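You operate a simulated robot arm through the tools that you are given. There is no shell and no other tool.

You run a simulated robot arm. Do the job below in one go: nothing can be reset, and whatever is moved stays where it is left.

## Task
Mill the cream into the jar with the green lid, scrape the chute into it and close it.
Fine: each lid lies by its jar at the mill; use the orange spatula there and lay it on the orange pad; the jar goes back where it stood; leave the black knob and the other jar. Set down upright: what you pick out. What is to be rubbed or washed off counts as gone when no trace of it is left.

It is judged by the outcome, as a careful person would: the job done as asked, and still so three seconds after it is handed in. It fails if anything else is knocked over, pushed out of place, dropped, spilled or broken. Lids that push on must go on centred and level and be pressed home; caps that screw on are set level and turned clockwise until they are tight.

## Robot
A 6-joint arm with a two-finger gripper, fixed in place. Base frame: the origin is on the floor under the middle of its stand, x ahead of it, y to its left, z up; the work surface is at about z = 0.9. Readings come in m, rad, newtons and seconds.
It reaches about 1.637 m from its shoulder. Its first joint turns from -2.897 to 2.897 rad. Payload 3.43 kg.
Tool frame: the origin (TCP) lies between the finger pads and is the grasp point; the fingertips stand 0.02 m ahead of it; z points along the fingers, y is the line along which they close. The gripper opens to 0.19 m; its body begins 0.248 m behind the TCP.
Orientation is that of the tool frame in the base frame, as [roll, pitch, yaw] about the fixed x, y, z axes, in that order (R = Rz(yaw) Ry(pitch) Rx(roll)). With the fingers straight down and closing along the base's y, the tool's x points along the base's -x, its y along +y and its z along -z.

## Interface
- The arm moves only by the tool play_rows. Its argument "plan" is a list of rows, each a list of 3 entries, a list of its own where there are three numbers: the shift along the tool's x, y, z in m, then the turn, a rotation vector about the tool's x, y, z in rad, then the finger opening in m, from 0 to 0.19. In form: [[[tx, ty, tz], [wx, wy, wz], hand], ...]. A call has 1 to 20 rows; each row shifts and turns the commanded pose from where the row before left it, along the tool's axes as they then stand. Each row takes 0.2 s and may step no farther than 0.05 m and 0.15 rad from the row before; otherwise, or with a gripper value out of range, the whole call is refused. A pose out of reach is approached as far as the arm can. The call stops where the force on the tool passes 40 N (or 10 N more than at its start, if that is more) or the arm is blocked; 0.2 s more then pass. Each finger travels about 0.045 m/s and halts on what it meets, pressing with about 28 N; the grip force reading is that of the motor and also rises with nothing between the fingers. The clock runs only during rows and for 0.2 s after the last one: add rows that do not move to give the fingers time. It gives the time, the measured TCP pose, the force on the tool (base axes), the opening and the grip force at its end, in the units of the frame above (readings bear some noise), with the torque about the TCP (base axes, N m) and any sound that the robot's microphone picked up, and new pictures: "show" is both (left out), scene, wrist or none.
- Cameras (640 x 400 px; columns grow to the right, rows downward): "scene" is fixed at [0.0463, 0.4887, 1.5109]; the picture's right is [-0.42, -0.91, 0.00], its down [-0.43, 0.20, -0.88] and it looks along [0.80, -0.37, -0.47] (base axes); focal length 314 px, centre (320, 200). "wrist" rides on the gripper at [0.07, -0.008, -0.288] in the tool frame; the picture's right is [0.12, 0.99, 0.00], its down [-0.96, 0.12, -0.25] and it looks along [-0.25, 0.03, 0.97] (tool axes); focal length 261 px, centre (320, 200).
- move_column(by): slides the trunk up (or, below 0, down) by that many m; the arm rides with it, the base frame stays. It gives what a move gives, with no picture.
- measure_at(camera, pixels): for up to 12 pixels [column, row] of the newest picture of that camera ("zoom" is the newest enlarged one), the place [x, y, z] in the base frame of the surface seen there, good to about 0.002 m, but the place of the scene camera against the robot may be out by one fixed shift of up to 0.018 m in any direction. No time passes.
- enlarge(camera, box): a new picture of the part [left, top, right, bottom] of that camera's present view, enlarged. No time passes.
- hand_in(): hands the job in; it is judged then, once.

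Open the gripper and draw the arm clear of the work before you hand the job in, unless the task says otherwise.

The tools are called after "Emit:" as a command line: name --argument value ..., lists and objects as JSON in quotes. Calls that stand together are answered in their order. play_rows: Moves the arm, as the interface text tells. Its arguments: {"type":"object","properties":{"plan":{"type":"array","items":{"type":"array"}},"show":{"type":"string","enum":["both","scene","wrist","none"]}},"required":["plan"]} The other tools are called the same way: move_column (by) moves the trunk up or down; measure_at (camera, pixels) gives the place of the surface under pixels of a picture; enlarge (camera, box) takes an enlarged picture of a part of a camera's view; hand_in () hands the job in.

At the start:

```text
t: 0.0
tool_pos: [0.517, 0.2834, 1.3386]
ee_rot: [3.141, -0.001, 3.141]
contact_force: [0.5, -0.4, -0.2]
torque: [0.02, -0.06, 0.02]
grip_width: 0.1901
gripper_force: 0.0
trunk travel left (down, up): [-0.175, 0.065]
```

scene: 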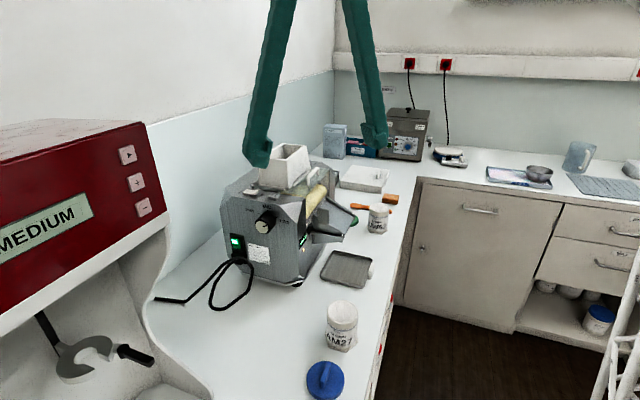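
wrist: 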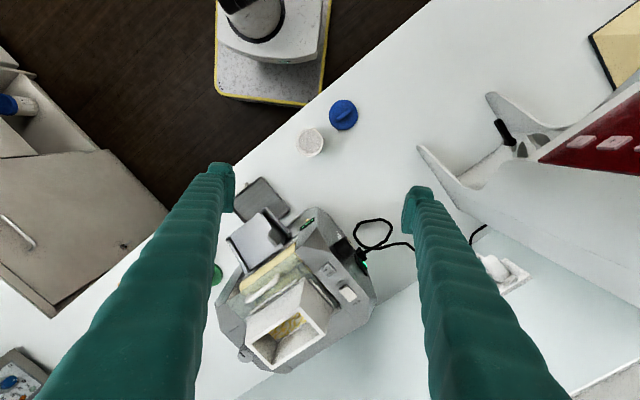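

I start by looking closer at the mill, the jars and lids: mill around (275,215) in the scene, blue lid at (325,378), a jar at (341,325), another jar at (378,218), green thing near (353,220).

Emit:
enlarge --camera "scene" --box '[200, 130, 420, 290]'

Emit:
enlarge --camera "wrist" --box '[190, 80, 430, 390]'

```text
2.50 times, centred on (310, 210) of scene
```

zoom: 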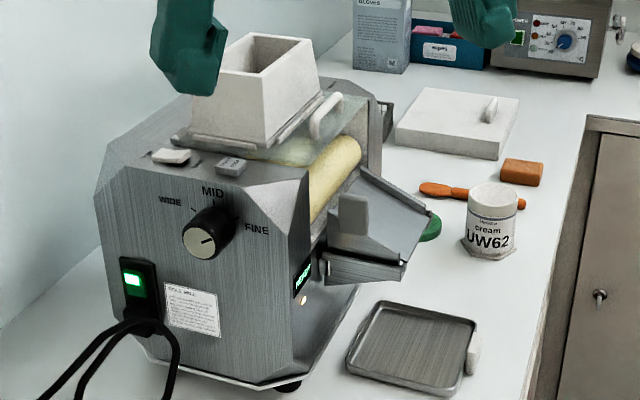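

```text
1.29 times, centred on (310, 235) of wrist
```

zoom: 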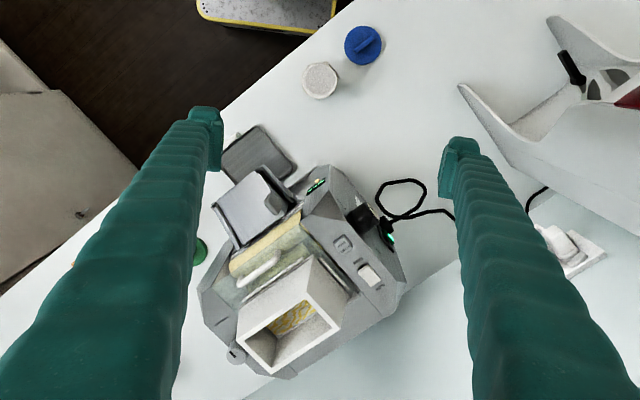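

I measure the key objects in the scene picture: jar UW62, green lid, spatula, pad, chute, rollers, buttons.

Emit:
enlarge --camera "scene" --box '[290, 160, 420, 245]'

Emit:
measure_at --camera "scene" --pixels '[[379, 208], [377, 228], [379, 206], [353, 221], [361, 206], [390, 198], [383, 193], [340, 310], [325, 378], [347, 268], [368, 178], [380, 170]]'

```text
4.71 times, centred on (355, 202) of scene
```

zoom: 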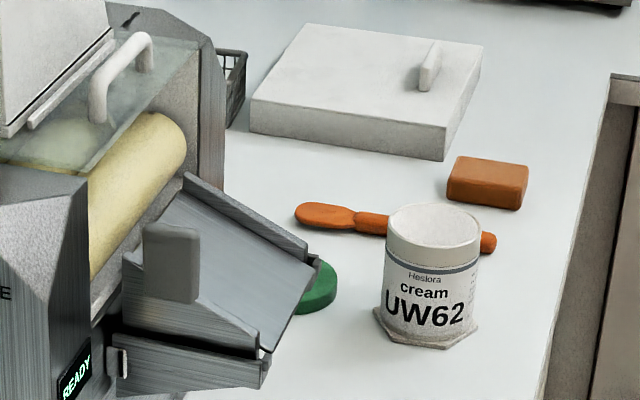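

```text
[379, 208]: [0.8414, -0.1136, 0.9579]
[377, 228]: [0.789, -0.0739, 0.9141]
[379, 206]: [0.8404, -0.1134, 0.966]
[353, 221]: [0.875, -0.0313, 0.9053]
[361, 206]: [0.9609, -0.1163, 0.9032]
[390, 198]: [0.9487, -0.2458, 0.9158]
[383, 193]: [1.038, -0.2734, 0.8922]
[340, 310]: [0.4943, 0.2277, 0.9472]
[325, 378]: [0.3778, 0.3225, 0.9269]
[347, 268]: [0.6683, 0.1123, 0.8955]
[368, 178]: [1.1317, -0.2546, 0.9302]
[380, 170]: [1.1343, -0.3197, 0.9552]
```

I measure the same kind of points in the wrist picture, which has no fixed shift: jar AM2x, blue lid, mill corners, hopper, chute, buttons.

Emit:
measure_at --camera "wrist" --pixels '[[310, 141], [343, 115], [218, 274], [262, 201], [262, 238], [237, 240], [275, 217], [316, 255], [328, 270], [347, 294], [272, 345], [246, 356]]'

Emit:
enlarge --camera "wrist" --box '[200, 170, 400, 380]'

Emit:
measure_at --camera "scene" --pixels '[[340, 310], [325, 378], [353, 221], [347, 268], [236, 241], [265, 222], [268, 192], [293, 196], [326, 205], [345, 222], [338, 215], [305, 240]]'

```text
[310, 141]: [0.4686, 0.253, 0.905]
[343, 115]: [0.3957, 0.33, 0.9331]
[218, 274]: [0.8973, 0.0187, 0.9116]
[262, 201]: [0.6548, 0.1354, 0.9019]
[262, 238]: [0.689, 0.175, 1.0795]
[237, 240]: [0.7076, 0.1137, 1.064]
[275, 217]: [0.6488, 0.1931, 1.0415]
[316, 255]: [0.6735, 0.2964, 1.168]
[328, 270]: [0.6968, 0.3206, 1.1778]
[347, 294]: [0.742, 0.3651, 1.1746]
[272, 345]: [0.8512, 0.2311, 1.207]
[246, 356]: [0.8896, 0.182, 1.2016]
```

```text
1.90 times, centred on (300, 275) of wrist
```

zoom: 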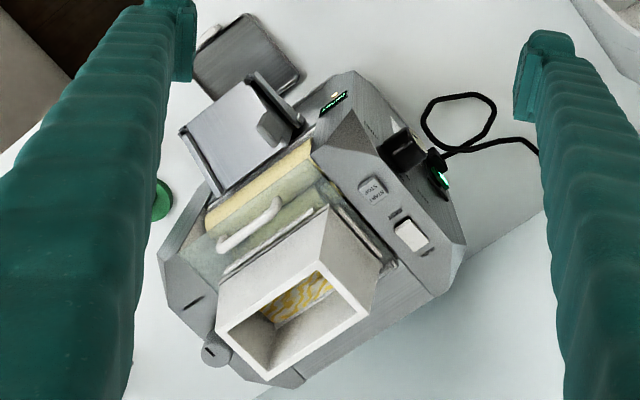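

```text
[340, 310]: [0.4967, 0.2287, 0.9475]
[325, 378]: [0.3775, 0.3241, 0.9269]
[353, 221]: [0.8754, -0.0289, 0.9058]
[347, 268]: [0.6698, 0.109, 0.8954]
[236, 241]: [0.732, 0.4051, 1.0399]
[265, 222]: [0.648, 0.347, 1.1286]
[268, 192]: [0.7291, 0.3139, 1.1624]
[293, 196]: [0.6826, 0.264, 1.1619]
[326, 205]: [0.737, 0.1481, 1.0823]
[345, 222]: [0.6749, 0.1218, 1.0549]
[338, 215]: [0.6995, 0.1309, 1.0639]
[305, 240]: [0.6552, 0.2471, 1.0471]
```

The mill's front points to about (-0.7,-0.7); I move the gripper high over the front and turn it 45° so that the wrist camera sees the chute, button panel and jar better.

Emit:
play_rows --plan '[[[-0.022, -0.038, -0.012], [0, 0, 0], 0.19], [[-0.022, -0.038, -0.012], [0, 0, 0], 0.19], [[-0.022, -0.038, -0.012], [0, 0, 0], 0.19], [[-0.022, -0.038, -0.012], [0, 0, 0], 0.19], [[-0.022, -0.038, -0.012], [0, 0, 0], 0.19], [[0, 0, 0], [0, 0, -0.131], 0.19], [[0, 0, 0], [0, 0, -0.131], 0.19], [[0, 0, 0], [0, 0, -0.131], 0.19], [[0, 0, 0], [0, 0, -0.131], 0.19], [[0, 0, 0], [0, 0, -0.131], 0.19], [[0, 0, 0], [0, 0, -0.131], 0.19]]'

```text
t: 2.4
tool_pos: [0.619, 0.0902, 1.3458]
ee_rot: [-3.141, 0.001, -2.353]
contact_force: [0.2, 0.3, -0.6]
torque: [0.0, 0.0, -0.02]
grip_width: 0.1899
gripper_force: 0.0
out of reach, approached as far as the arm can: row 2, 3, 4, 5
trunk travel left (down, up): [-0.175, 0.065]
```

scene: 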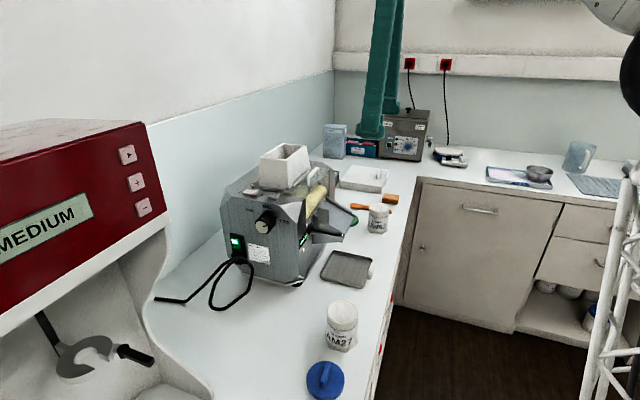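
wrist: 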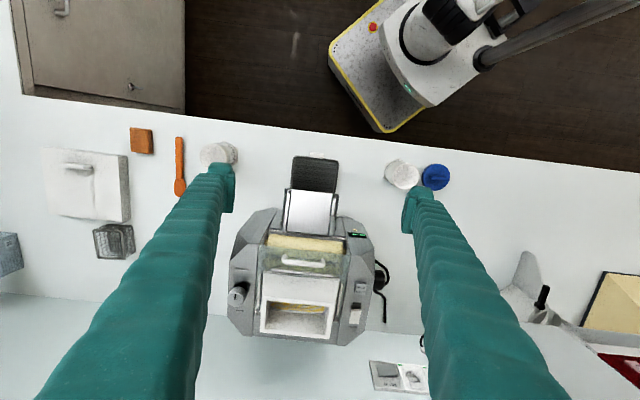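

The view is now aligned with the mill; I enlarge it to read the panel, chute and jars.

Emit:
enlarge --camera "wrist" --box '[220, 140, 400, 350]'

Emit:
enlarge --camera "wrist" --box '[120, 110, 260, 220]'

Emit:
measure_at --camera "wrist" --pixels '[[218, 152], [179, 187], [179, 150], [140, 140], [315, 173], [310, 210], [287, 210], [333, 212], [305, 187], [361, 287], [355, 316], [318, 262]]'

```text
1.90 times, centred on (310, 245) of wrist
```

zoom: 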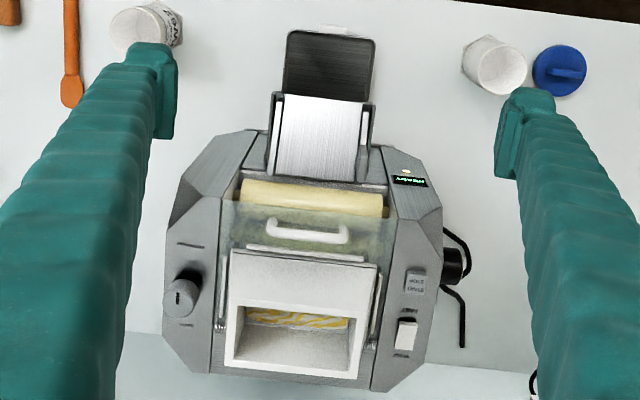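

```text
3.64 times, centred on (190, 165) of wrist
```

zoom: 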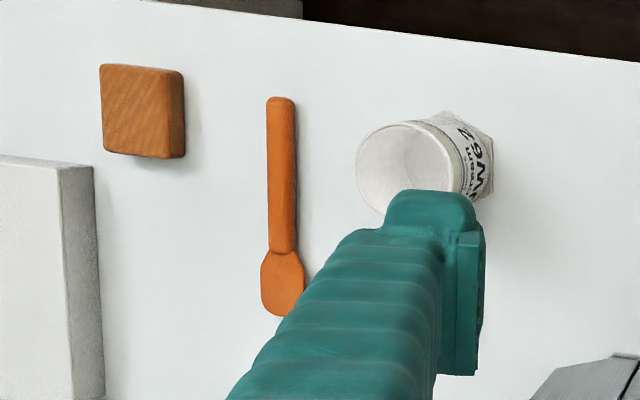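

```text
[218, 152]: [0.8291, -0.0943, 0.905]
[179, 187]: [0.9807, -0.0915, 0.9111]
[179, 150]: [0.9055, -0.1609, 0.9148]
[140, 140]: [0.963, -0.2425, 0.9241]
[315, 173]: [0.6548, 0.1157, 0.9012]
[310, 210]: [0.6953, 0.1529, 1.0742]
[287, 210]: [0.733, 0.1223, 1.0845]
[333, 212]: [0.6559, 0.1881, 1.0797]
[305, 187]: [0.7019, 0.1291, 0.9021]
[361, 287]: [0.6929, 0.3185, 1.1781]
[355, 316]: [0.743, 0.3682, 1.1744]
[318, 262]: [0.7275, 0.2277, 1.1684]
```

I zoom tighter on the buttons/display and on the chute and measure the chute profile.

Emit:
enlarge --camera "wrist" --box '[330, 220, 380, 340]'

Emit:
enlarge --camera "wrist" --box '[275, 145, 350, 250]'

Emit:
measure_at --camera "wrist" --pixels '[[312, 191], [312, 193], [312, 197], [312, 205], [312, 215], [312, 224], [312, 230], [312, 235], [291, 197], [330, 200], [297, 231], [325, 231]]'

```text
3.33 times, centred on (355, 280) of wrist
```

zoom: 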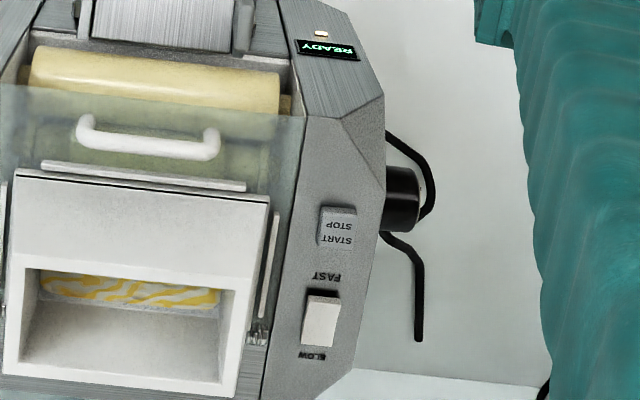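

```text
3.81 times, centred on (312, 198) of wrist
```

zoom: 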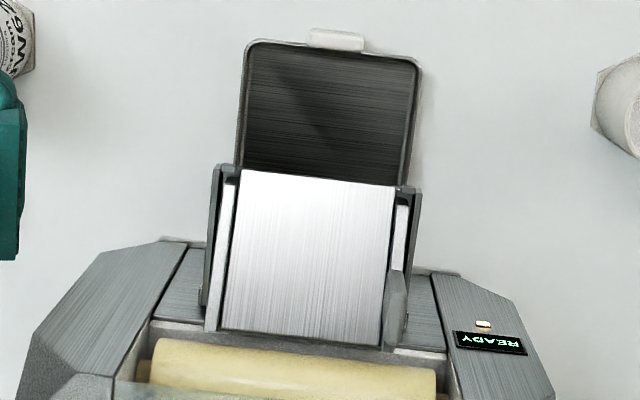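

```text
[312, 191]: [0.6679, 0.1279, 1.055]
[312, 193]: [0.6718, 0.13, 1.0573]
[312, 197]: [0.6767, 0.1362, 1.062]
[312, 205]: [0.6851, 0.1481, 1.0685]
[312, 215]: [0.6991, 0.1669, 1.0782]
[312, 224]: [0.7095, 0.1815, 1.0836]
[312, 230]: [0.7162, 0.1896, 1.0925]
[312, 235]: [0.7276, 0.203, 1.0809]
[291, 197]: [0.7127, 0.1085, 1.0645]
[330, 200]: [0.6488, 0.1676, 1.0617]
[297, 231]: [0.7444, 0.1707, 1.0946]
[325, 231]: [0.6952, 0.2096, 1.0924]
```

START/STOP is the gray button at wrist (361,287) → (0.693, 0.319, 1.178), display reads READY, chute lip near (0.675,0.13,1.055) with a tray underneath. Next I move over the UW62 jar, spatula, pad and green lid for a closer look.

Emit:
play_rows --plan '[[[0.0058, -0.035, 0.0175], [0, 0, 0], 0.19], [[0.0058, -0.035, 0.0175], [0, 0, 0], 0.19], [[0.0058, -0.035, 0.0175], [0, 0, 0], 0.19], [[0.0058, -0.035, 0.0175], [0, 0, 0], 0.19], [[0.0058, -0.035, 0.0175], [0, 0, 0], 0.19], [[0.0058, -0.035, 0.0175], [0, 0, 0], 0.19], [[0.0058, -0.035, 0.0175], [0, 0, 0], 0.19], [[0.0058, -0.035, 0.0175], [0, 0, 0], 0.19]]'

```text
t: 4.2
tool_pos: [0.7855, -0.1398, 1.2062]
ee_rot: [-3.141, 0.001, -2.358]
contact_force: [-1.0, 0.9, 1.0]
torque: [-0.09, -0.15, -0.01]
grip_width: 0.1899
gripper_force: 0.0
trunk travel left (down, up): [-0.175, 0.065]
```

scene: 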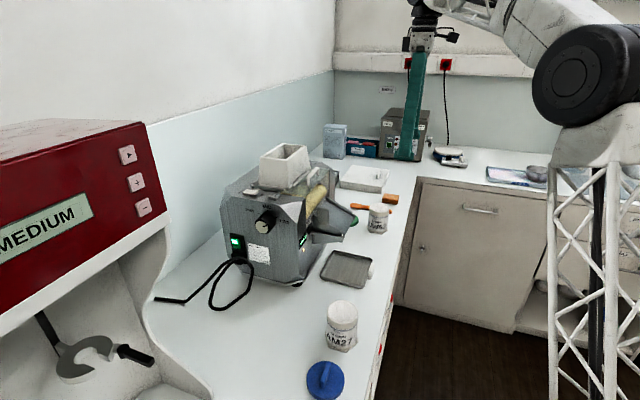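
wrist: 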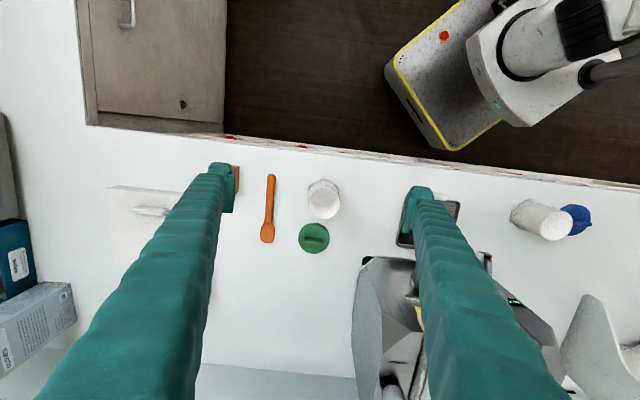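

Now the jar (323,198), green lid (313,238), spatula (268,208) and pad (235,180) are in clear view; I enlarge and measure them.

Emit:
enlarge --camera "wrist" --box '[225, 160, 365, 260]'

Emit:
measure_at --camera "wrist" --pixels '[[323, 200], [310, 199], [337, 199], [323, 186], [323, 214], [313, 238], [299, 238], [327, 238], [313, 224], [313, 250], [270, 178], [267, 236]]'

Emit:
measure_at --camera "wrist" --pixels '[[268, 215], [268, 222], [268, 242], [269, 200], [236, 170], [236, 190], [238, 180], [314, 240], [305, 240], [322, 240], [318, 186], [340, 190]]'

```text
4.00 times, centred on (295, 210) of wrist
```

zoom: 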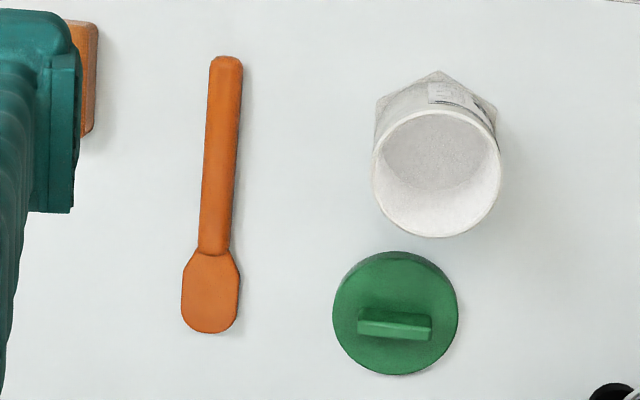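

```text
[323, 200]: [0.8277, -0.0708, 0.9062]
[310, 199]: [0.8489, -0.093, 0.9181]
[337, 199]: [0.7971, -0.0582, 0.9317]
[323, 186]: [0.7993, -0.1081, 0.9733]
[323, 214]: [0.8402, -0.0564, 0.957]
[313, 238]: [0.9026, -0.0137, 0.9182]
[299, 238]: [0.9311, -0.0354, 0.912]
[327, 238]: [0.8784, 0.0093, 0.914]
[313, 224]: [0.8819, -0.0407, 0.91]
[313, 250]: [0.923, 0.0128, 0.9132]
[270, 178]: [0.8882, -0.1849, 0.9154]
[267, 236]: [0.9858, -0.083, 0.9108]
```

```text
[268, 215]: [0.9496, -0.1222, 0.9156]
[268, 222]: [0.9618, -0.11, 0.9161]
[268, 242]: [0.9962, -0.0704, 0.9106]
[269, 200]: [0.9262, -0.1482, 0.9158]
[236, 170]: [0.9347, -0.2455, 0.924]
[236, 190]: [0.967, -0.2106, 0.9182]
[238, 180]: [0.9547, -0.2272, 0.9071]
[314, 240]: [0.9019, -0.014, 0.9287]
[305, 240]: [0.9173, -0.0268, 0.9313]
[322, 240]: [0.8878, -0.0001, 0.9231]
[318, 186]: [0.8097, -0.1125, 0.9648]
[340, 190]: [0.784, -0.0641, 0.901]
```

I look at the neck of the nearer jar and blue lid in the scene picture for threads, and measure rim points of the UW62 jar in the wrist view.

Emit:
enlarge --camera "wrist" --box '[290, 175, 350, 260]'

Emit:
enlarge --camera "scene" --box '[295, 290, 375, 400]'

Emit:
measure_at --camera "wrist" --pixels '[[309, 205], [340, 201.5], [324.5, 218.8], [325, 187.3], [315, 190.5], [335, 192.5], [313, 215], [335, 215], [309.5, 198], [340, 206], [319, 217.5], [330, 217.8]]'

```text
4.71 times, centred on (320, 218) of wrist
```

zoom: 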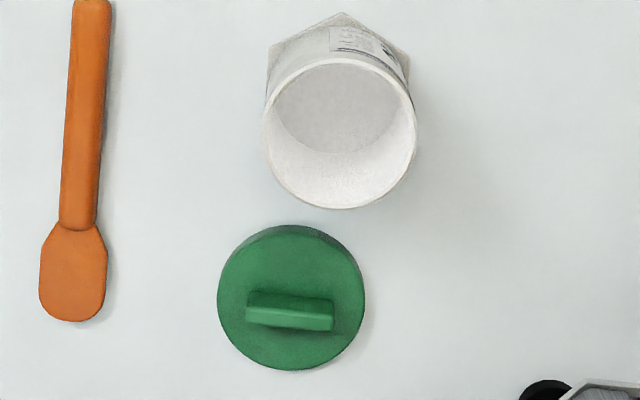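

```text
3.64 times, centred on (335, 345) of scene
```

zoom: 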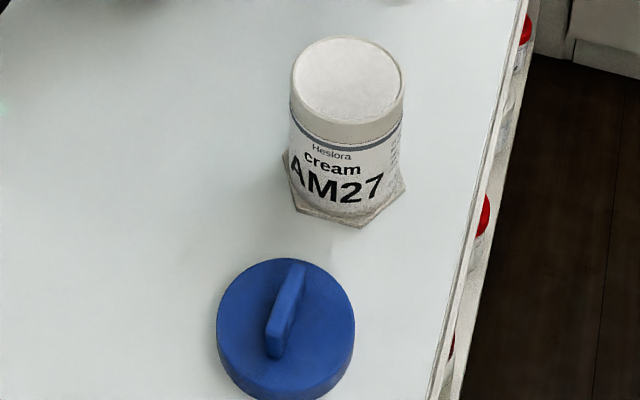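

```text
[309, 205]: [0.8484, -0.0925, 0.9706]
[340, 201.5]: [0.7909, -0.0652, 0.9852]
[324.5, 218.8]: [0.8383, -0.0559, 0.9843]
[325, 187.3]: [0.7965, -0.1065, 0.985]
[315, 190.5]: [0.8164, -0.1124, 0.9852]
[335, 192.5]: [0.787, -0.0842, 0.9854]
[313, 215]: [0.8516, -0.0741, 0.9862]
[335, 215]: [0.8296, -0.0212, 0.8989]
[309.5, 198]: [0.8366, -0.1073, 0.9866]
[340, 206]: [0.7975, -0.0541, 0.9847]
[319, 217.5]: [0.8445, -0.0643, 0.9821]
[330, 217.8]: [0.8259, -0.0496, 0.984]
```

The jar is an open straight cup, radius ≈0.0325, centre ≈(0.818,-0.081), rim z ≈0.985; neither rim shows threads. I tilt the gripper 0.6 rad (fingers pointing down and back toward the mill) so I can later set the jar beneath the chute lip, and look.

Emit:
play_rows --plan '[[[0, 0, -0.01], [0, -0.12, 0], 0.19], [[0, 0, 0], [0, -0.12, 0], 0.19], [[0, 0, 0], [0, -0.12, 0], 0.19], [[0, 0, 0], [0, -0.12, 0], 0.19], [[0, 0, 0], [0, -0.12, 0], 0.19]]'

```text
t: 5.4
tool_pos: [0.7851, -0.1391, 1.216]
ee_rot: [3.141, 0.602, -2.356]
contact_force: [0.5, 0.5, -0.4]
torque: [-0.11, 0.07, -0.03]
grip_width: 0.1899
gripper_force: 0.1
trunk travel left (down, up): [-0.175, 0.065]
```

scene: 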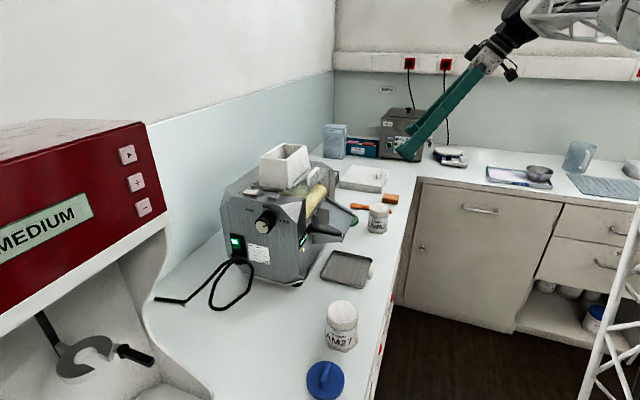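
wrist: 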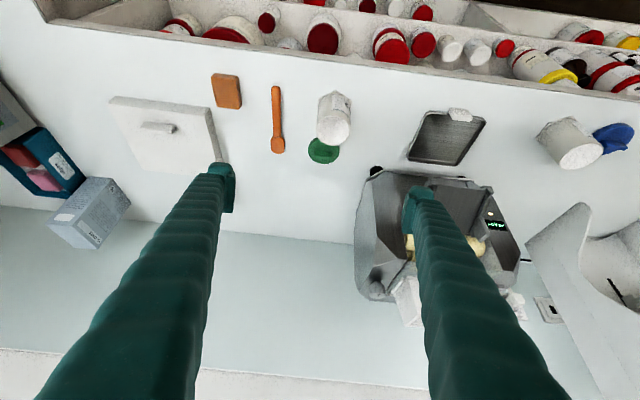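

The tilt works and I see the tray (447,137) in front of the mill. I slide along the mill front to look at the chute, tray and lip from the front.

Emit:
play_rows --plan '[[[0, 0.043, 0], [0, 0, 0], 0.19], [[0, 0.043, 0], [0, 0, 0], 0.19], [[0, 0.043, 0], [0, 0, 0], 0.19], [[0, 0.043, 0], [0, 0, 0], 0.19], [[0, 0.043, 0], [0, 0, 0], 0.19], [[0, 0.043, 0], [0, 0, 0], 0.19]]'

```text
t: 6.8
tool_pos: [0.6026, 0.0422, 1.2153]
ee_rot: [3.139, 0.6, -2.355]
contact_force: [0.6, 0.4, -0.6]
torque: [0.16, 0.16, 0.12]
grip_width: 0.1899
gripper_force: 0.0
trunk travel left (down, up): [-0.175, 0.065]
```

scene: 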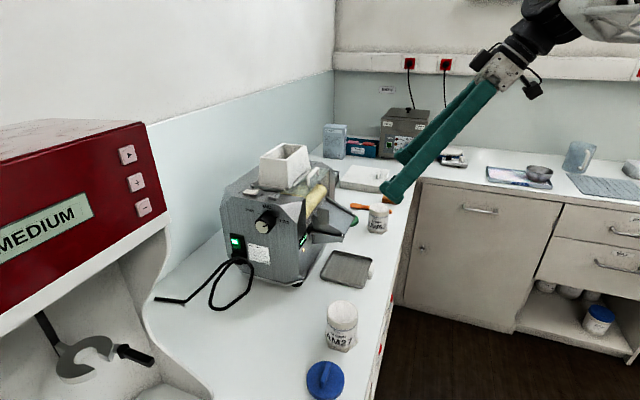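
wrist: 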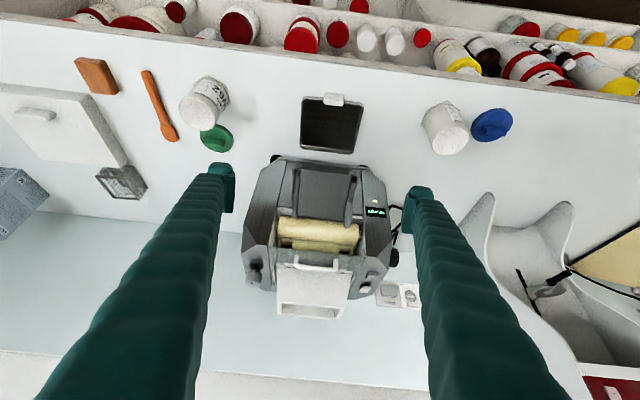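

The wrist picture is upside-down (image up = front/low). I enlarge the chute and tray region and measure points there.

Emit:
enlarge --camera "wrist" --box '[235, 80, 405, 270]'

Emit:
measure_at --camera "wrist" --pixels '[[302, 97], [361, 104], [301, 145], [354, 152], [331, 105], [330, 125], [327, 148], [324, 158], [324, 166], [300, 168], [350, 172], [325, 170]]'

Emit:
measure_at --camera "wrist" --pixels '[[324, 172], [324, 176], [324, 180], [324, 190], [324, 200], [324, 210], [300, 190], [296, 190], [348, 192], [355, 178], [293, 172], [349, 212]]'

```text
2.11 times, centred on (320, 175) of wrist
```

zoom: 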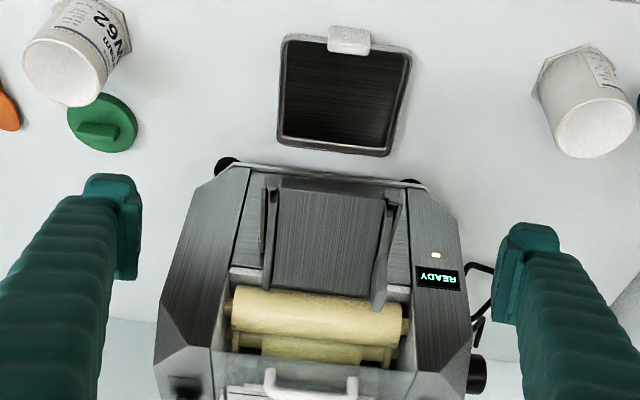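

```text
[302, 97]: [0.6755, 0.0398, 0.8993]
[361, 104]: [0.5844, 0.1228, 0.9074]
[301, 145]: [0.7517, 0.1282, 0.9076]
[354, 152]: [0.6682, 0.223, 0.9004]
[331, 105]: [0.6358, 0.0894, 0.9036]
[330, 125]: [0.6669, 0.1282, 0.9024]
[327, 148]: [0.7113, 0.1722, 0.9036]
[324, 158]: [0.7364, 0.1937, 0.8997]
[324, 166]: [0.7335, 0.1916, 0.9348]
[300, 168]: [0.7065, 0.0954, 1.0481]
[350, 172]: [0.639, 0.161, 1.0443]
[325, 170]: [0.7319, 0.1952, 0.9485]
```

```text
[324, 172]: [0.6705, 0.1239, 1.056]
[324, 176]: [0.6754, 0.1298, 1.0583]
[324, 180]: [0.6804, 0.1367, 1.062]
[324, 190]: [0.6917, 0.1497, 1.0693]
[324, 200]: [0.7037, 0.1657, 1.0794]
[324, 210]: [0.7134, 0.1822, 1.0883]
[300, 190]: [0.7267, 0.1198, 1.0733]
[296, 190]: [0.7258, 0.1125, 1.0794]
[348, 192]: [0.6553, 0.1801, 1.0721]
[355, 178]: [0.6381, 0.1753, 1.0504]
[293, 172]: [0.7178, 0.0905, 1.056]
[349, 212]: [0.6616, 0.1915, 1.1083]
```

The lip centre is ≈(0.673,0.128,1.05), right above the tray's centre, and the mill's front face is ~0.09 behind it. Now I move to a stand-off 0.2 m from the UW62 jar along the tilted approach, with the fingers narrowed to 0.12.

Emit:
play_rows --plan '[[[0.01416, -0.03414, 0.00849], [0, 0, 0], 0.12], [[0.01416, -0.03414, 0.00849], [0, 0, 0], 0.12], [[0.01416, -0.03414, 0.00849], [0, 0, 0], 0.12], [[0.01416, -0.03414, 0.00849], [0, 0, 0], 0.12], [[0.01416, -0.03414, 0.00849], [0, 0, 0], 0.12], [[0.01416, -0.03414, 0.00849], [0, 0, 0], 0.12], [[0.01416, -0.03414, 0.00849], [0, 0, 0], 0.12]]'

```text
t: 8.4
tool_pos: [0.7374, -0.1587, 1.111]
ee_rot: [-3.14, 0.6, -2.354]
contact_force: [0.3, 0.6, 0.4]
torque: [-0.18, -0.04, -0.1]
grip_width: 0.1201
gripper_force: 0.1
trunk travel left (down, up): [-0.175, 0.065]
```

scene: 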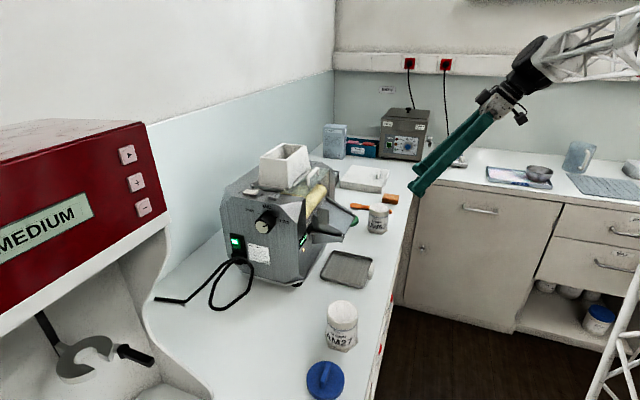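
wrist: 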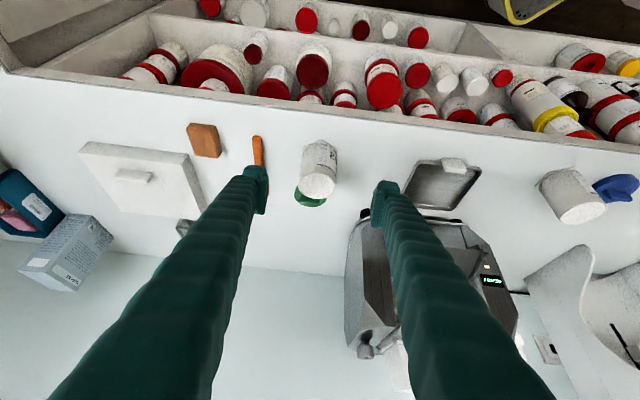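

The jar sits at (318,170) between the finger tips at (262,185) and (382,195). I refine its position with a close view before going in.

Emit:
enlarge --camera "wrist" --box '[285, 130, 355, 215]'

Emit:
measure_at --camera "wrist" --pixels '[[303, 170], [319, 170], [333, 172], [303, 186], [332, 186], [318, 198], [318, 175], [318, 160], [318, 150], [318, 142], [304, 190], [331, 190]]'

```text
4.71 times, centred on (320, 172) of wrist
```

zoom: 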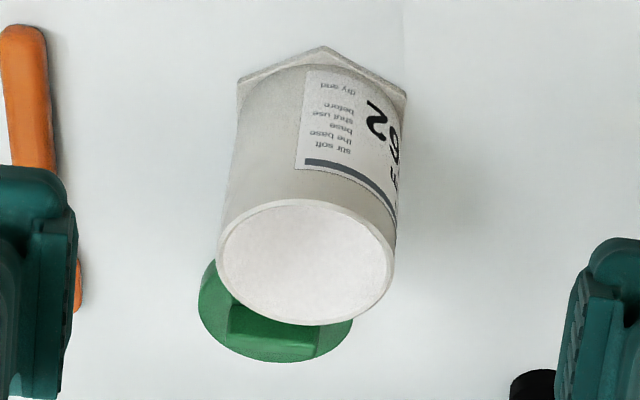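

```text
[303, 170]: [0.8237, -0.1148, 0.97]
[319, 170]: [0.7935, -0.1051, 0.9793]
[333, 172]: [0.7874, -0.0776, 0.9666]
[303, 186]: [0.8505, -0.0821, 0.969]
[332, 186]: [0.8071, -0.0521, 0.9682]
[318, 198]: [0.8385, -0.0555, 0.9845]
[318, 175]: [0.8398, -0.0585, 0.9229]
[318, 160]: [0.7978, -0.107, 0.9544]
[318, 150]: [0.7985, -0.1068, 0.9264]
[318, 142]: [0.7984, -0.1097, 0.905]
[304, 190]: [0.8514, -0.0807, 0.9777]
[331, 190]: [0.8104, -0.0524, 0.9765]
```

The jar centre refines to (0.8195,-0.0825). I go in along the tool axis with the fingers 0.12 apart, to TCP z ≈0.943.

Emit:
play_rows --plan '[[[0.0004, -0.0007, 0.03365], [0, 0, 0], 0.12], [[0.0004, -0.0007, 0.03365], [0, 0, 0], 0.12], [[0.0004, -0.0007, 0.03365], [0, 0, 0], 0.12], [[0.0004, -0.0007, 0.03365], [0, 0, 0], 0.12], [[0.0004, -0.0007, 0.03365], [0, 0, 0], 0.12], [[0.0004, -0.0007, 0.03365], [0, 0, 0], 0.12]]'

```text
t: 9.8
tool_pos: [0.8174, -0.0855, 0.9406]
ee_rot: [3.141, 0.6, -2.355]
contact_force: [-1.0, 1.0, 0.3]
torque: [-0.02, -0.09, -0.02]
grip_width: 0.12
gripper_force: 0.1
trunk travel left (down, up): [-0.175, 0.065]
```

scene: 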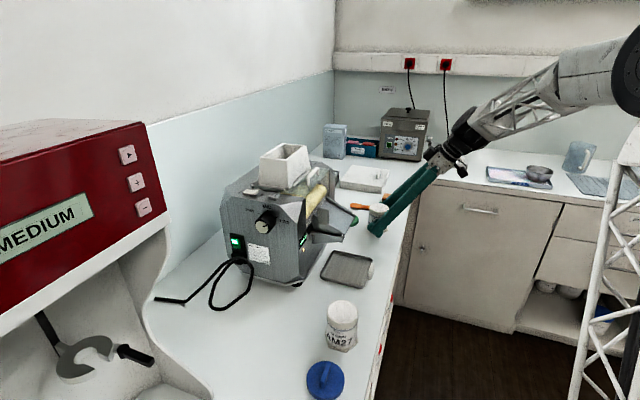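
wrist: 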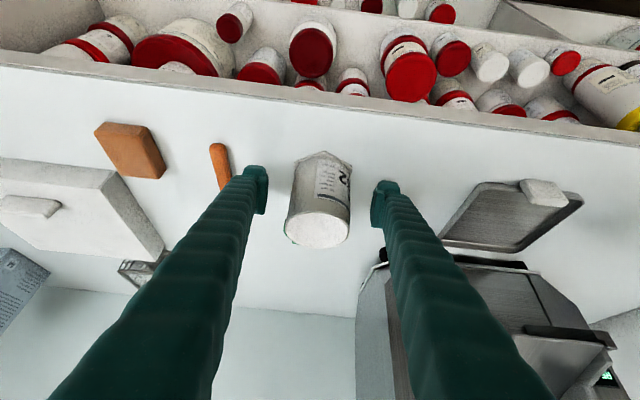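

Jar is centred between the fingers at (319,215); I close on it and hold for a second.

Emit:
play_rows --plan '[[[0, 0, 0], [0, 0, 0], 0.05], [[0, 0, 0], [0, 0, 0], 0.05], [[0, 0, 0], [0, 0, 0], 0.05], [[0, 0, 0], [0, 0, 0], 0.05], [[0, 0, 0], [0, 0, 0], 0.05], [[0, 0, 0], [0, 0, 0], 0.05]]' --show "wrist"

```text
t: 11.2
tool_pos: [0.8189, -0.0857, 0.9404]
ee_rot: [-3.141, 0.6, -2.354]
contact_force: [-0.5, -0.2, -0.1]
torque: [0.0, -0.02, 0.02]
grip_width: 0.0713
gripper_force: 28.4
trunk travel left (down, up): [-0.175, 0.065]
```

wrist: 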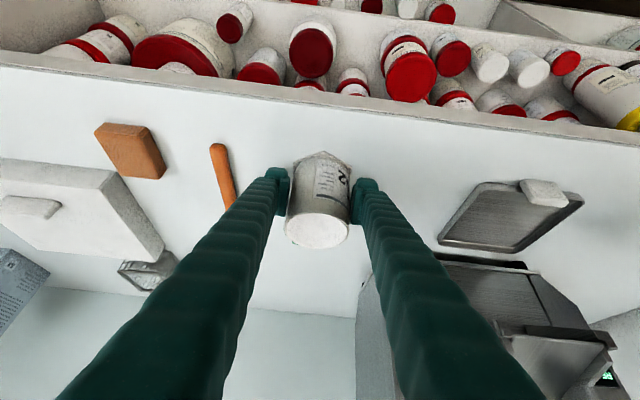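

Grip holds (0.0713 m, 28 N). I lift the jar straight up 45 mm.

Emit:
play_rows --plan '[[[-0.00847, 0, -0.01238], [0, 0, 0], 0.05], [[-0.00847, 0, -0.01238], [0, 0, 0], 0.05], [[-0.00847, 0, -0.01238], [0, 0, 0], 0.05], [[0, 0, 0], [0, 0, 0], 0.05]]'

```text
t: 12.2
tool_pos: [0.8183, -0.0851, 0.9876]
ee_rot: [-3.141, 0.6, -2.354]
contact_force: [0.2, 0.4, -0.4]
torque: [0.01, -0.01, 0.01]
grip_width: 0.0698
gripper_force: 27.7
trunk travel left (down, up): [-0.175, 0.065]
```

scene: 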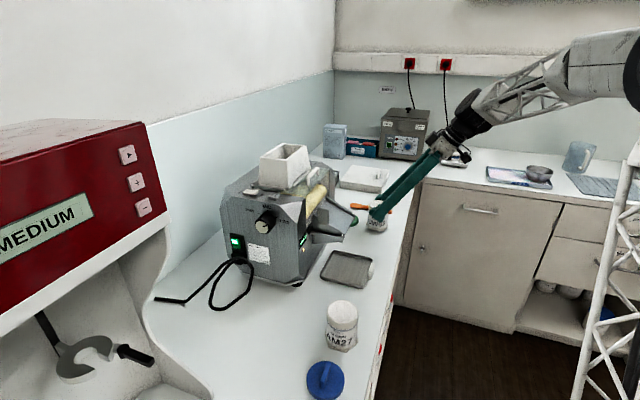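
wrist: 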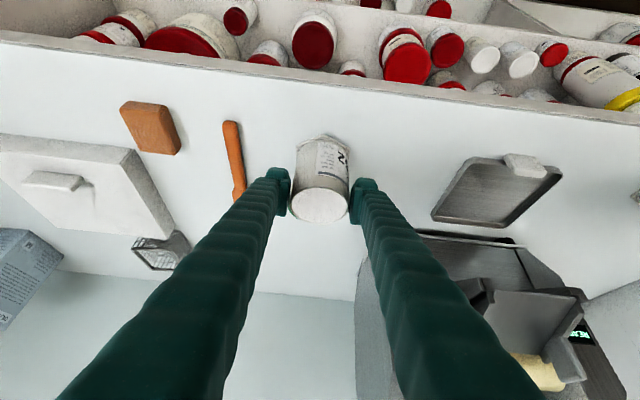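

The rim seems to have shifted relative to the fingers (from row 231 to 204), so I check whether the jar actually lifted.

Emit:
enlarge --camera "wrist" --box '[270, 120, 370, 235]'

Emit:
enlarge --camera "scene" --box '[340, 180, 430, 250]'

Emit:
measure_at --camera "wrist" --pixels '[[319, 222], [319, 188], [297, 175], [348, 180], [320, 175], [320, 160], [320, 145], [320, 139], [300, 145], [345, 150], [330, 138], [310, 140]]'

```text
3.48 times, centred on (320, 178) of wrist
```

zoom: 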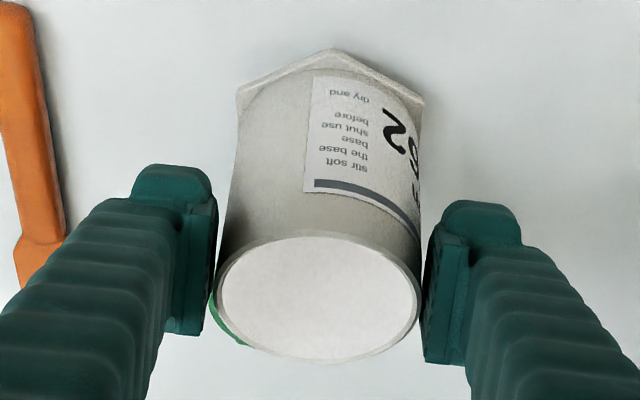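

```text
5.71 times, centred on (385, 215) of scene
```

zoom: 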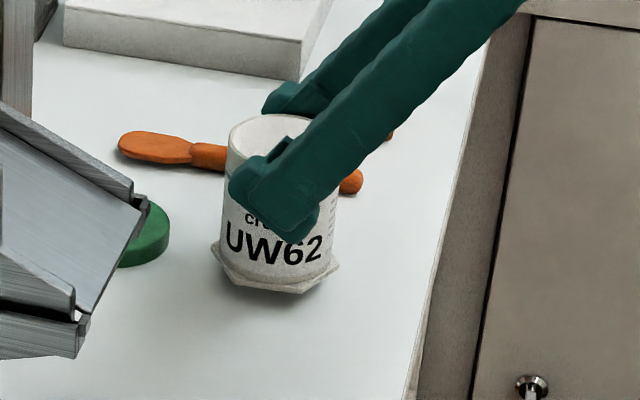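

```text
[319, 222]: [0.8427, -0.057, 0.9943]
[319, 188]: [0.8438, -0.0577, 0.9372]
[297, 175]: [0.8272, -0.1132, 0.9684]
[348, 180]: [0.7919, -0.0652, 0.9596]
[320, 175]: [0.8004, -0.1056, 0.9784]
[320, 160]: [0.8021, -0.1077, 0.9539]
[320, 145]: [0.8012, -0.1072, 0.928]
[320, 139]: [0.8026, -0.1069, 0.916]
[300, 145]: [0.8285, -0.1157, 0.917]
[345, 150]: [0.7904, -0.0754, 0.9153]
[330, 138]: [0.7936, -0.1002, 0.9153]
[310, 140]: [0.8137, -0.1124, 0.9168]
```

The jar is only ~10 mm up while the TCP rose 47 mm: it slid in the fingers toward the rim. I hold still briefly to see whether it is still slipping.

Emit:
play_rows --plan '[[[0, 0, 0], [0, 0, 0], 0.05], [[0, 0, 0], [0, 0, 0], 0.05], [[0, 0, 0], [0, 0, 0], 0.05]]' --show "both"

Emit:
measure_at --camera "wrist" --pixels '[[319, 222], [319, 188], [320, 175], [320, 160], [320, 139], [330, 138], [310, 140]]'

Emit:
enlarge --camera "scene" --box '[340, 180, 430, 250]'

```text
t: 13.0
tool_pos: [0.8164, -0.0848, 0.9874]
ee_rot: [-3.142, 0.6, -2.355]
contact_force: [0.4, 0.5, -0.4]
torque: [-0.01, 0.01, 0.0]
grip_width: 0.0695
gripper_force: 28.2
trunk travel left (down, up): [-0.175, 0.065]
```

scene: 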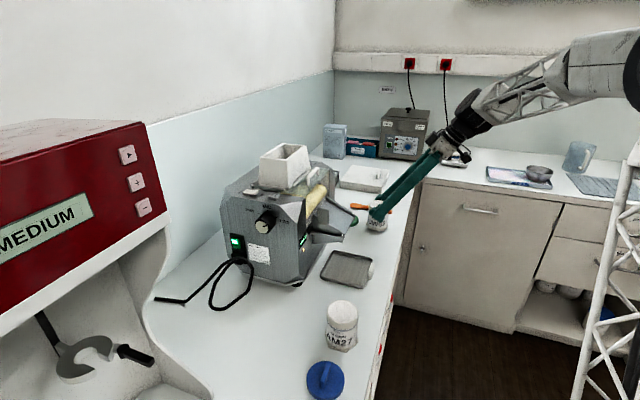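
wrist: 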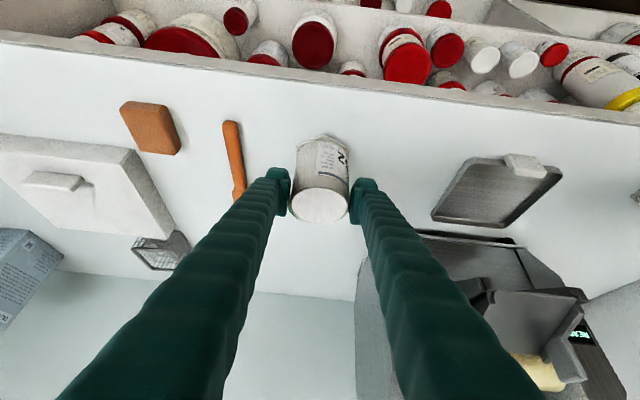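

```text
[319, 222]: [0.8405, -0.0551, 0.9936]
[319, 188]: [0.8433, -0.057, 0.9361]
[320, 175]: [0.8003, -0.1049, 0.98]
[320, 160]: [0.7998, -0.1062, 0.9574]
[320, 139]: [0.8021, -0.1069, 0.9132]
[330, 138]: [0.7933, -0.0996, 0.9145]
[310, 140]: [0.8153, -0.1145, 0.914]
```

```text
5.71 times, centred on (385, 215) of scene
```

zoom: 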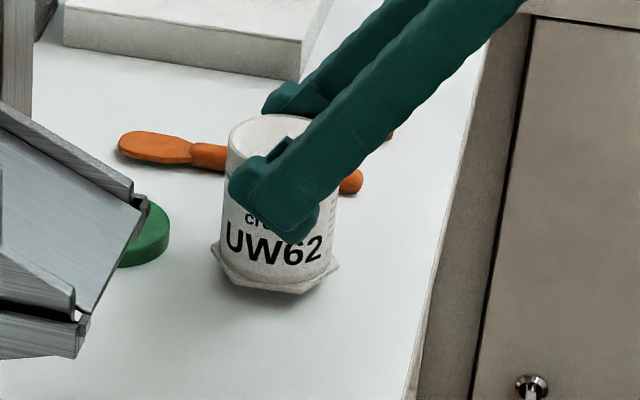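

The jar is steady now, held level by its upper band. I raise it another 35 mm and verify that it follows.

Emit:
play_rows --plan '[[[-0.00565, 0, -0.00825], [0, 0, 0], 0.05], [[-0.00565, 0, -0.00825], [0, 0, 0], 0.05], [[-0.00565, 0, -0.00825], [0, 0, 0], 0.05], [[-0.00282, 0, -0.00413], [0, 0, 0], 0.05], [[0, 0, 0], [0, 0, 0], 0.05]]'

Emit:
measure_at --camera "wrist" --pixels '[[319, 222], [319, 188], [320, 175], [320, 160], [320, 139], [330, 138], [310, 140]]'

Emit:
enlarge --camera "scene" --box '[340, 170, 430, 240]'

```text
t: 14.2
tool_pos: [0.8172, -0.0843, 1.0233]
ee_rot: [-3.141, 0.599, -2.354]
contact_force: [0.2, 0.1, -0.4]
torque: [0.01, 0.01, 0.0]
grip_width: 0.0698
gripper_force: 28.1
trunk travel left (down, up): [-0.175, 0.065]
```

scene: 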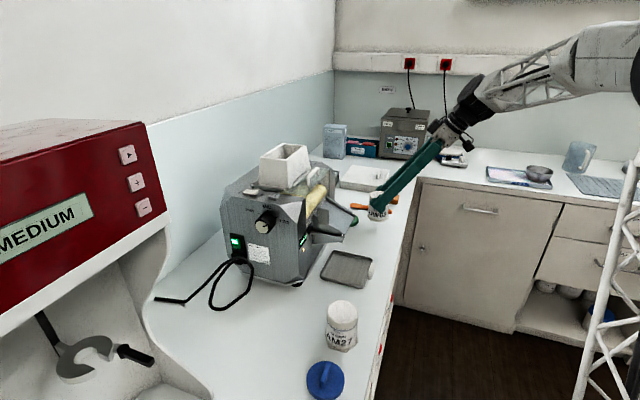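
wrist: 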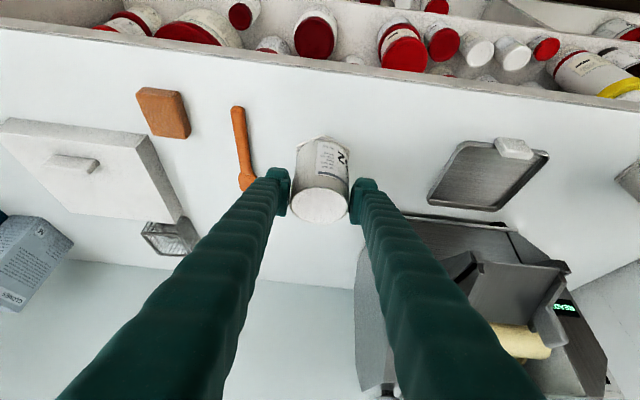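

```text
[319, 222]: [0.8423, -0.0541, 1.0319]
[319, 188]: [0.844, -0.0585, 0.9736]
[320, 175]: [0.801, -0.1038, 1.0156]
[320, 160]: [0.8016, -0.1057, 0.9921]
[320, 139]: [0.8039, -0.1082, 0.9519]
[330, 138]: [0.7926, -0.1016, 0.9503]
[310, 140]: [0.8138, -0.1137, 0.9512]
```

```text
5.71 times, centred on (385, 205) of scene
```

zoom: 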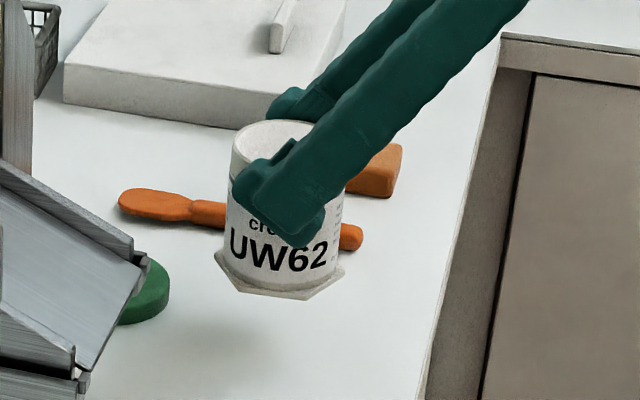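

The jar follows well (rim 1.032, bottom ≈0.946). I check the tray's tab and rim heights before carrying the jar over it.

Emit:
measure_at --camera "wrist" --pixels '[[513, 147], [505, 140], [525, 145], [489, 146], [530, 160], [432, 200], [490, 208], [540, 158], [480, 175], [515, 158]]'

Emit:
enlarge --camera "wrist" --box '[400, 120, 580, 240]'

```text
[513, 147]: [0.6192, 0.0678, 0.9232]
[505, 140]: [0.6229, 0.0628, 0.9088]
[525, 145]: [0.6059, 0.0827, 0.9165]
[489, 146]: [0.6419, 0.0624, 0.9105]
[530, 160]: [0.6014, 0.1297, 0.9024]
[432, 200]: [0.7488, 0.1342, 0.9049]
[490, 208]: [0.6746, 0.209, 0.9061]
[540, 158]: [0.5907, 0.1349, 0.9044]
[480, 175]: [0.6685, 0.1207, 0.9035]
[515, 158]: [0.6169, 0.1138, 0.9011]
```

```text
3.33 times, centred on (490, 180) of wrist
```

zoom: 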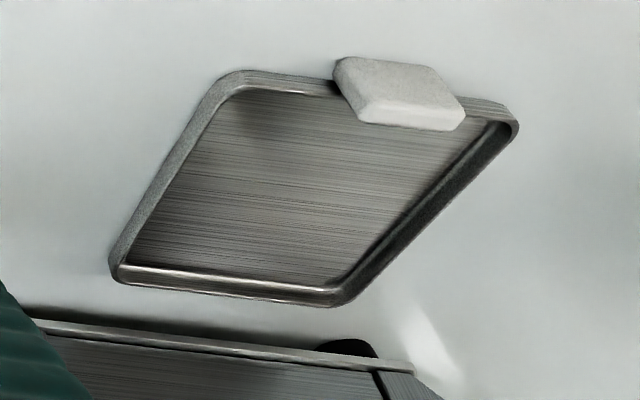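

The tray rim is at 0.908 and tab top 0.923 at its front edge; my diagonal path clears both. I lower the jar slightly and carry it diagonally to under the chute lip.

Emit:
play_rows --plan '[[[0.00678, 0, 0.0099], [0, 0, 0], 0.05], [[0.00678, 0, 0.0099], [0, 0, 0], 0.05], [[-0.00268, 0.02524, 0.001835], [0, 0, 0], 0.05], [[-0.00268, 0.02524, 0.001835], [0, 0, 0], 0.05], [[-0.00268, 0.02524, 0.001835], [0, 0, 0], 0.05], [[-0.00268, 0.02524, 0.001835], [0, 0, 0], 0.05], [[-0.00268, 0.02524, 0.001835], [0, 0, 0], 0.05], [[-0.00268, 0.02524, 0.001835], [0, 0, 0], 0.05], [[-0.00268, 0.02524, 0.001835], [0, 0, 0], 0.05], [[-0.00268, 0.02524, 0.001835], [0, 0, 0], 0.05], [[-0.00268, 0.02524, 0.001835], [0, 0, 0], 0.05], [[-0.00268, 0.02524, 0.001835], [0, 0, 0], 0.05], [[0, 0, 0], [0, 0, 0], 0.05]]'

```text
t: 17.0
tool_pos: [0.6634, 0.1163, 0.9995]
ee_rot: [3.141, 0.599, -2.354]
contact_force: [0.6, -1.1, -0.6]
torque: [-0.01, 0.01, -0.01]
grip_width: 0.0698
gripper_force: 27.7
trunk travel left (down, up): [-0.175, 0.065]
```

scene: 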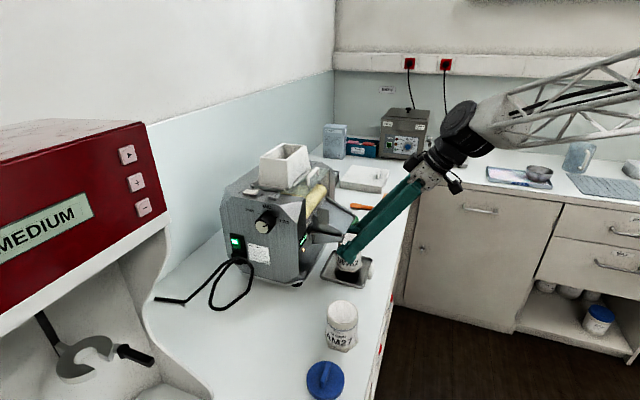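
wrist: 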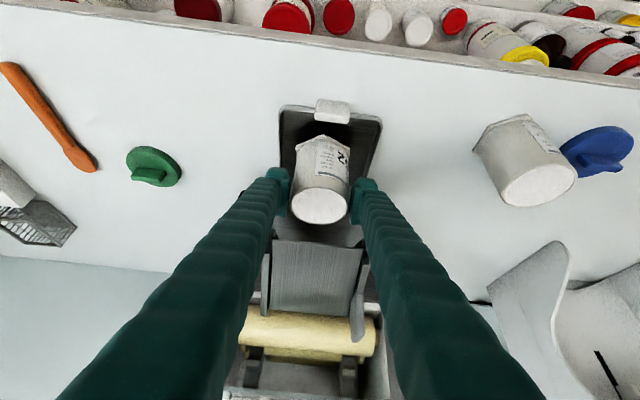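

The jar is over the tray in front of the lip. I enlarge to check alignment of the jar rim (320,205) with the lip (row ~240).

Emit:
enlarge --camera "wrist" --box '[240, 90, 400, 330]'

Emit:
measure_at --camera "wrist" --pixels '[[320, 222], [320, 188], [320, 175], [320, 160], [320, 139], [276, 243], [318, 244], [360, 249], [318, 250], [318, 270], [270, 300], [358, 300]]'

Emit:
enlarge --camera "scene" --box '[300, 200, 400, 300]'

```text
1.67 times, centred on (320, 210) of wrist
```

zoom: 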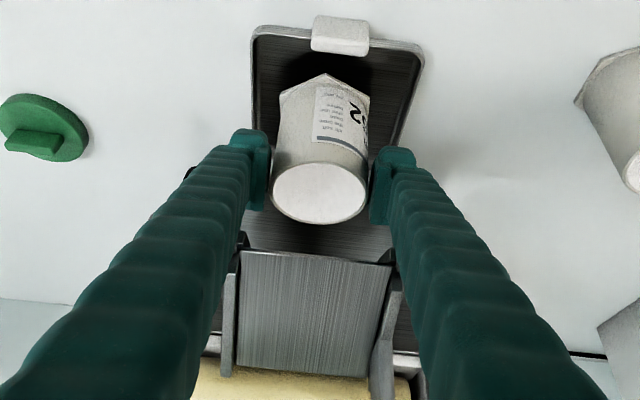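

```text
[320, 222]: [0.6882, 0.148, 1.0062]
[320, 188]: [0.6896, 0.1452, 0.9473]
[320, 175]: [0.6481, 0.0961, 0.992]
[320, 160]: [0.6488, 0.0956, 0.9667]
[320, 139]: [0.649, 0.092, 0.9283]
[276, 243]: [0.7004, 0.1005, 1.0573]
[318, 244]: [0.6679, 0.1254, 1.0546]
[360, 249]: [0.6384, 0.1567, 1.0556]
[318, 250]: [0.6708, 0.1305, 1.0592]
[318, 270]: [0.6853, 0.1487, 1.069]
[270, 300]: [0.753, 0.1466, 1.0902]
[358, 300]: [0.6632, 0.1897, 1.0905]
```

```text
4.00 times, centred on (350, 250) of scene
```

zoom: 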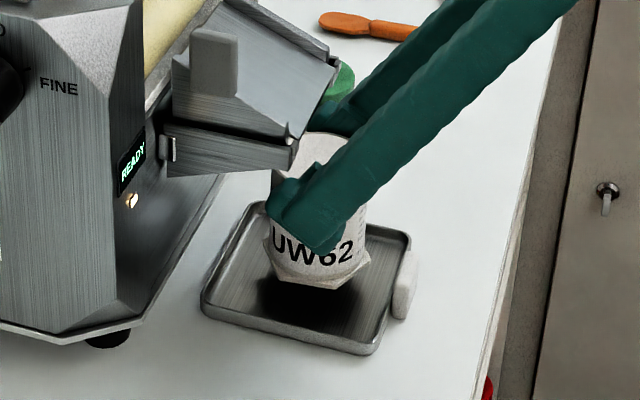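

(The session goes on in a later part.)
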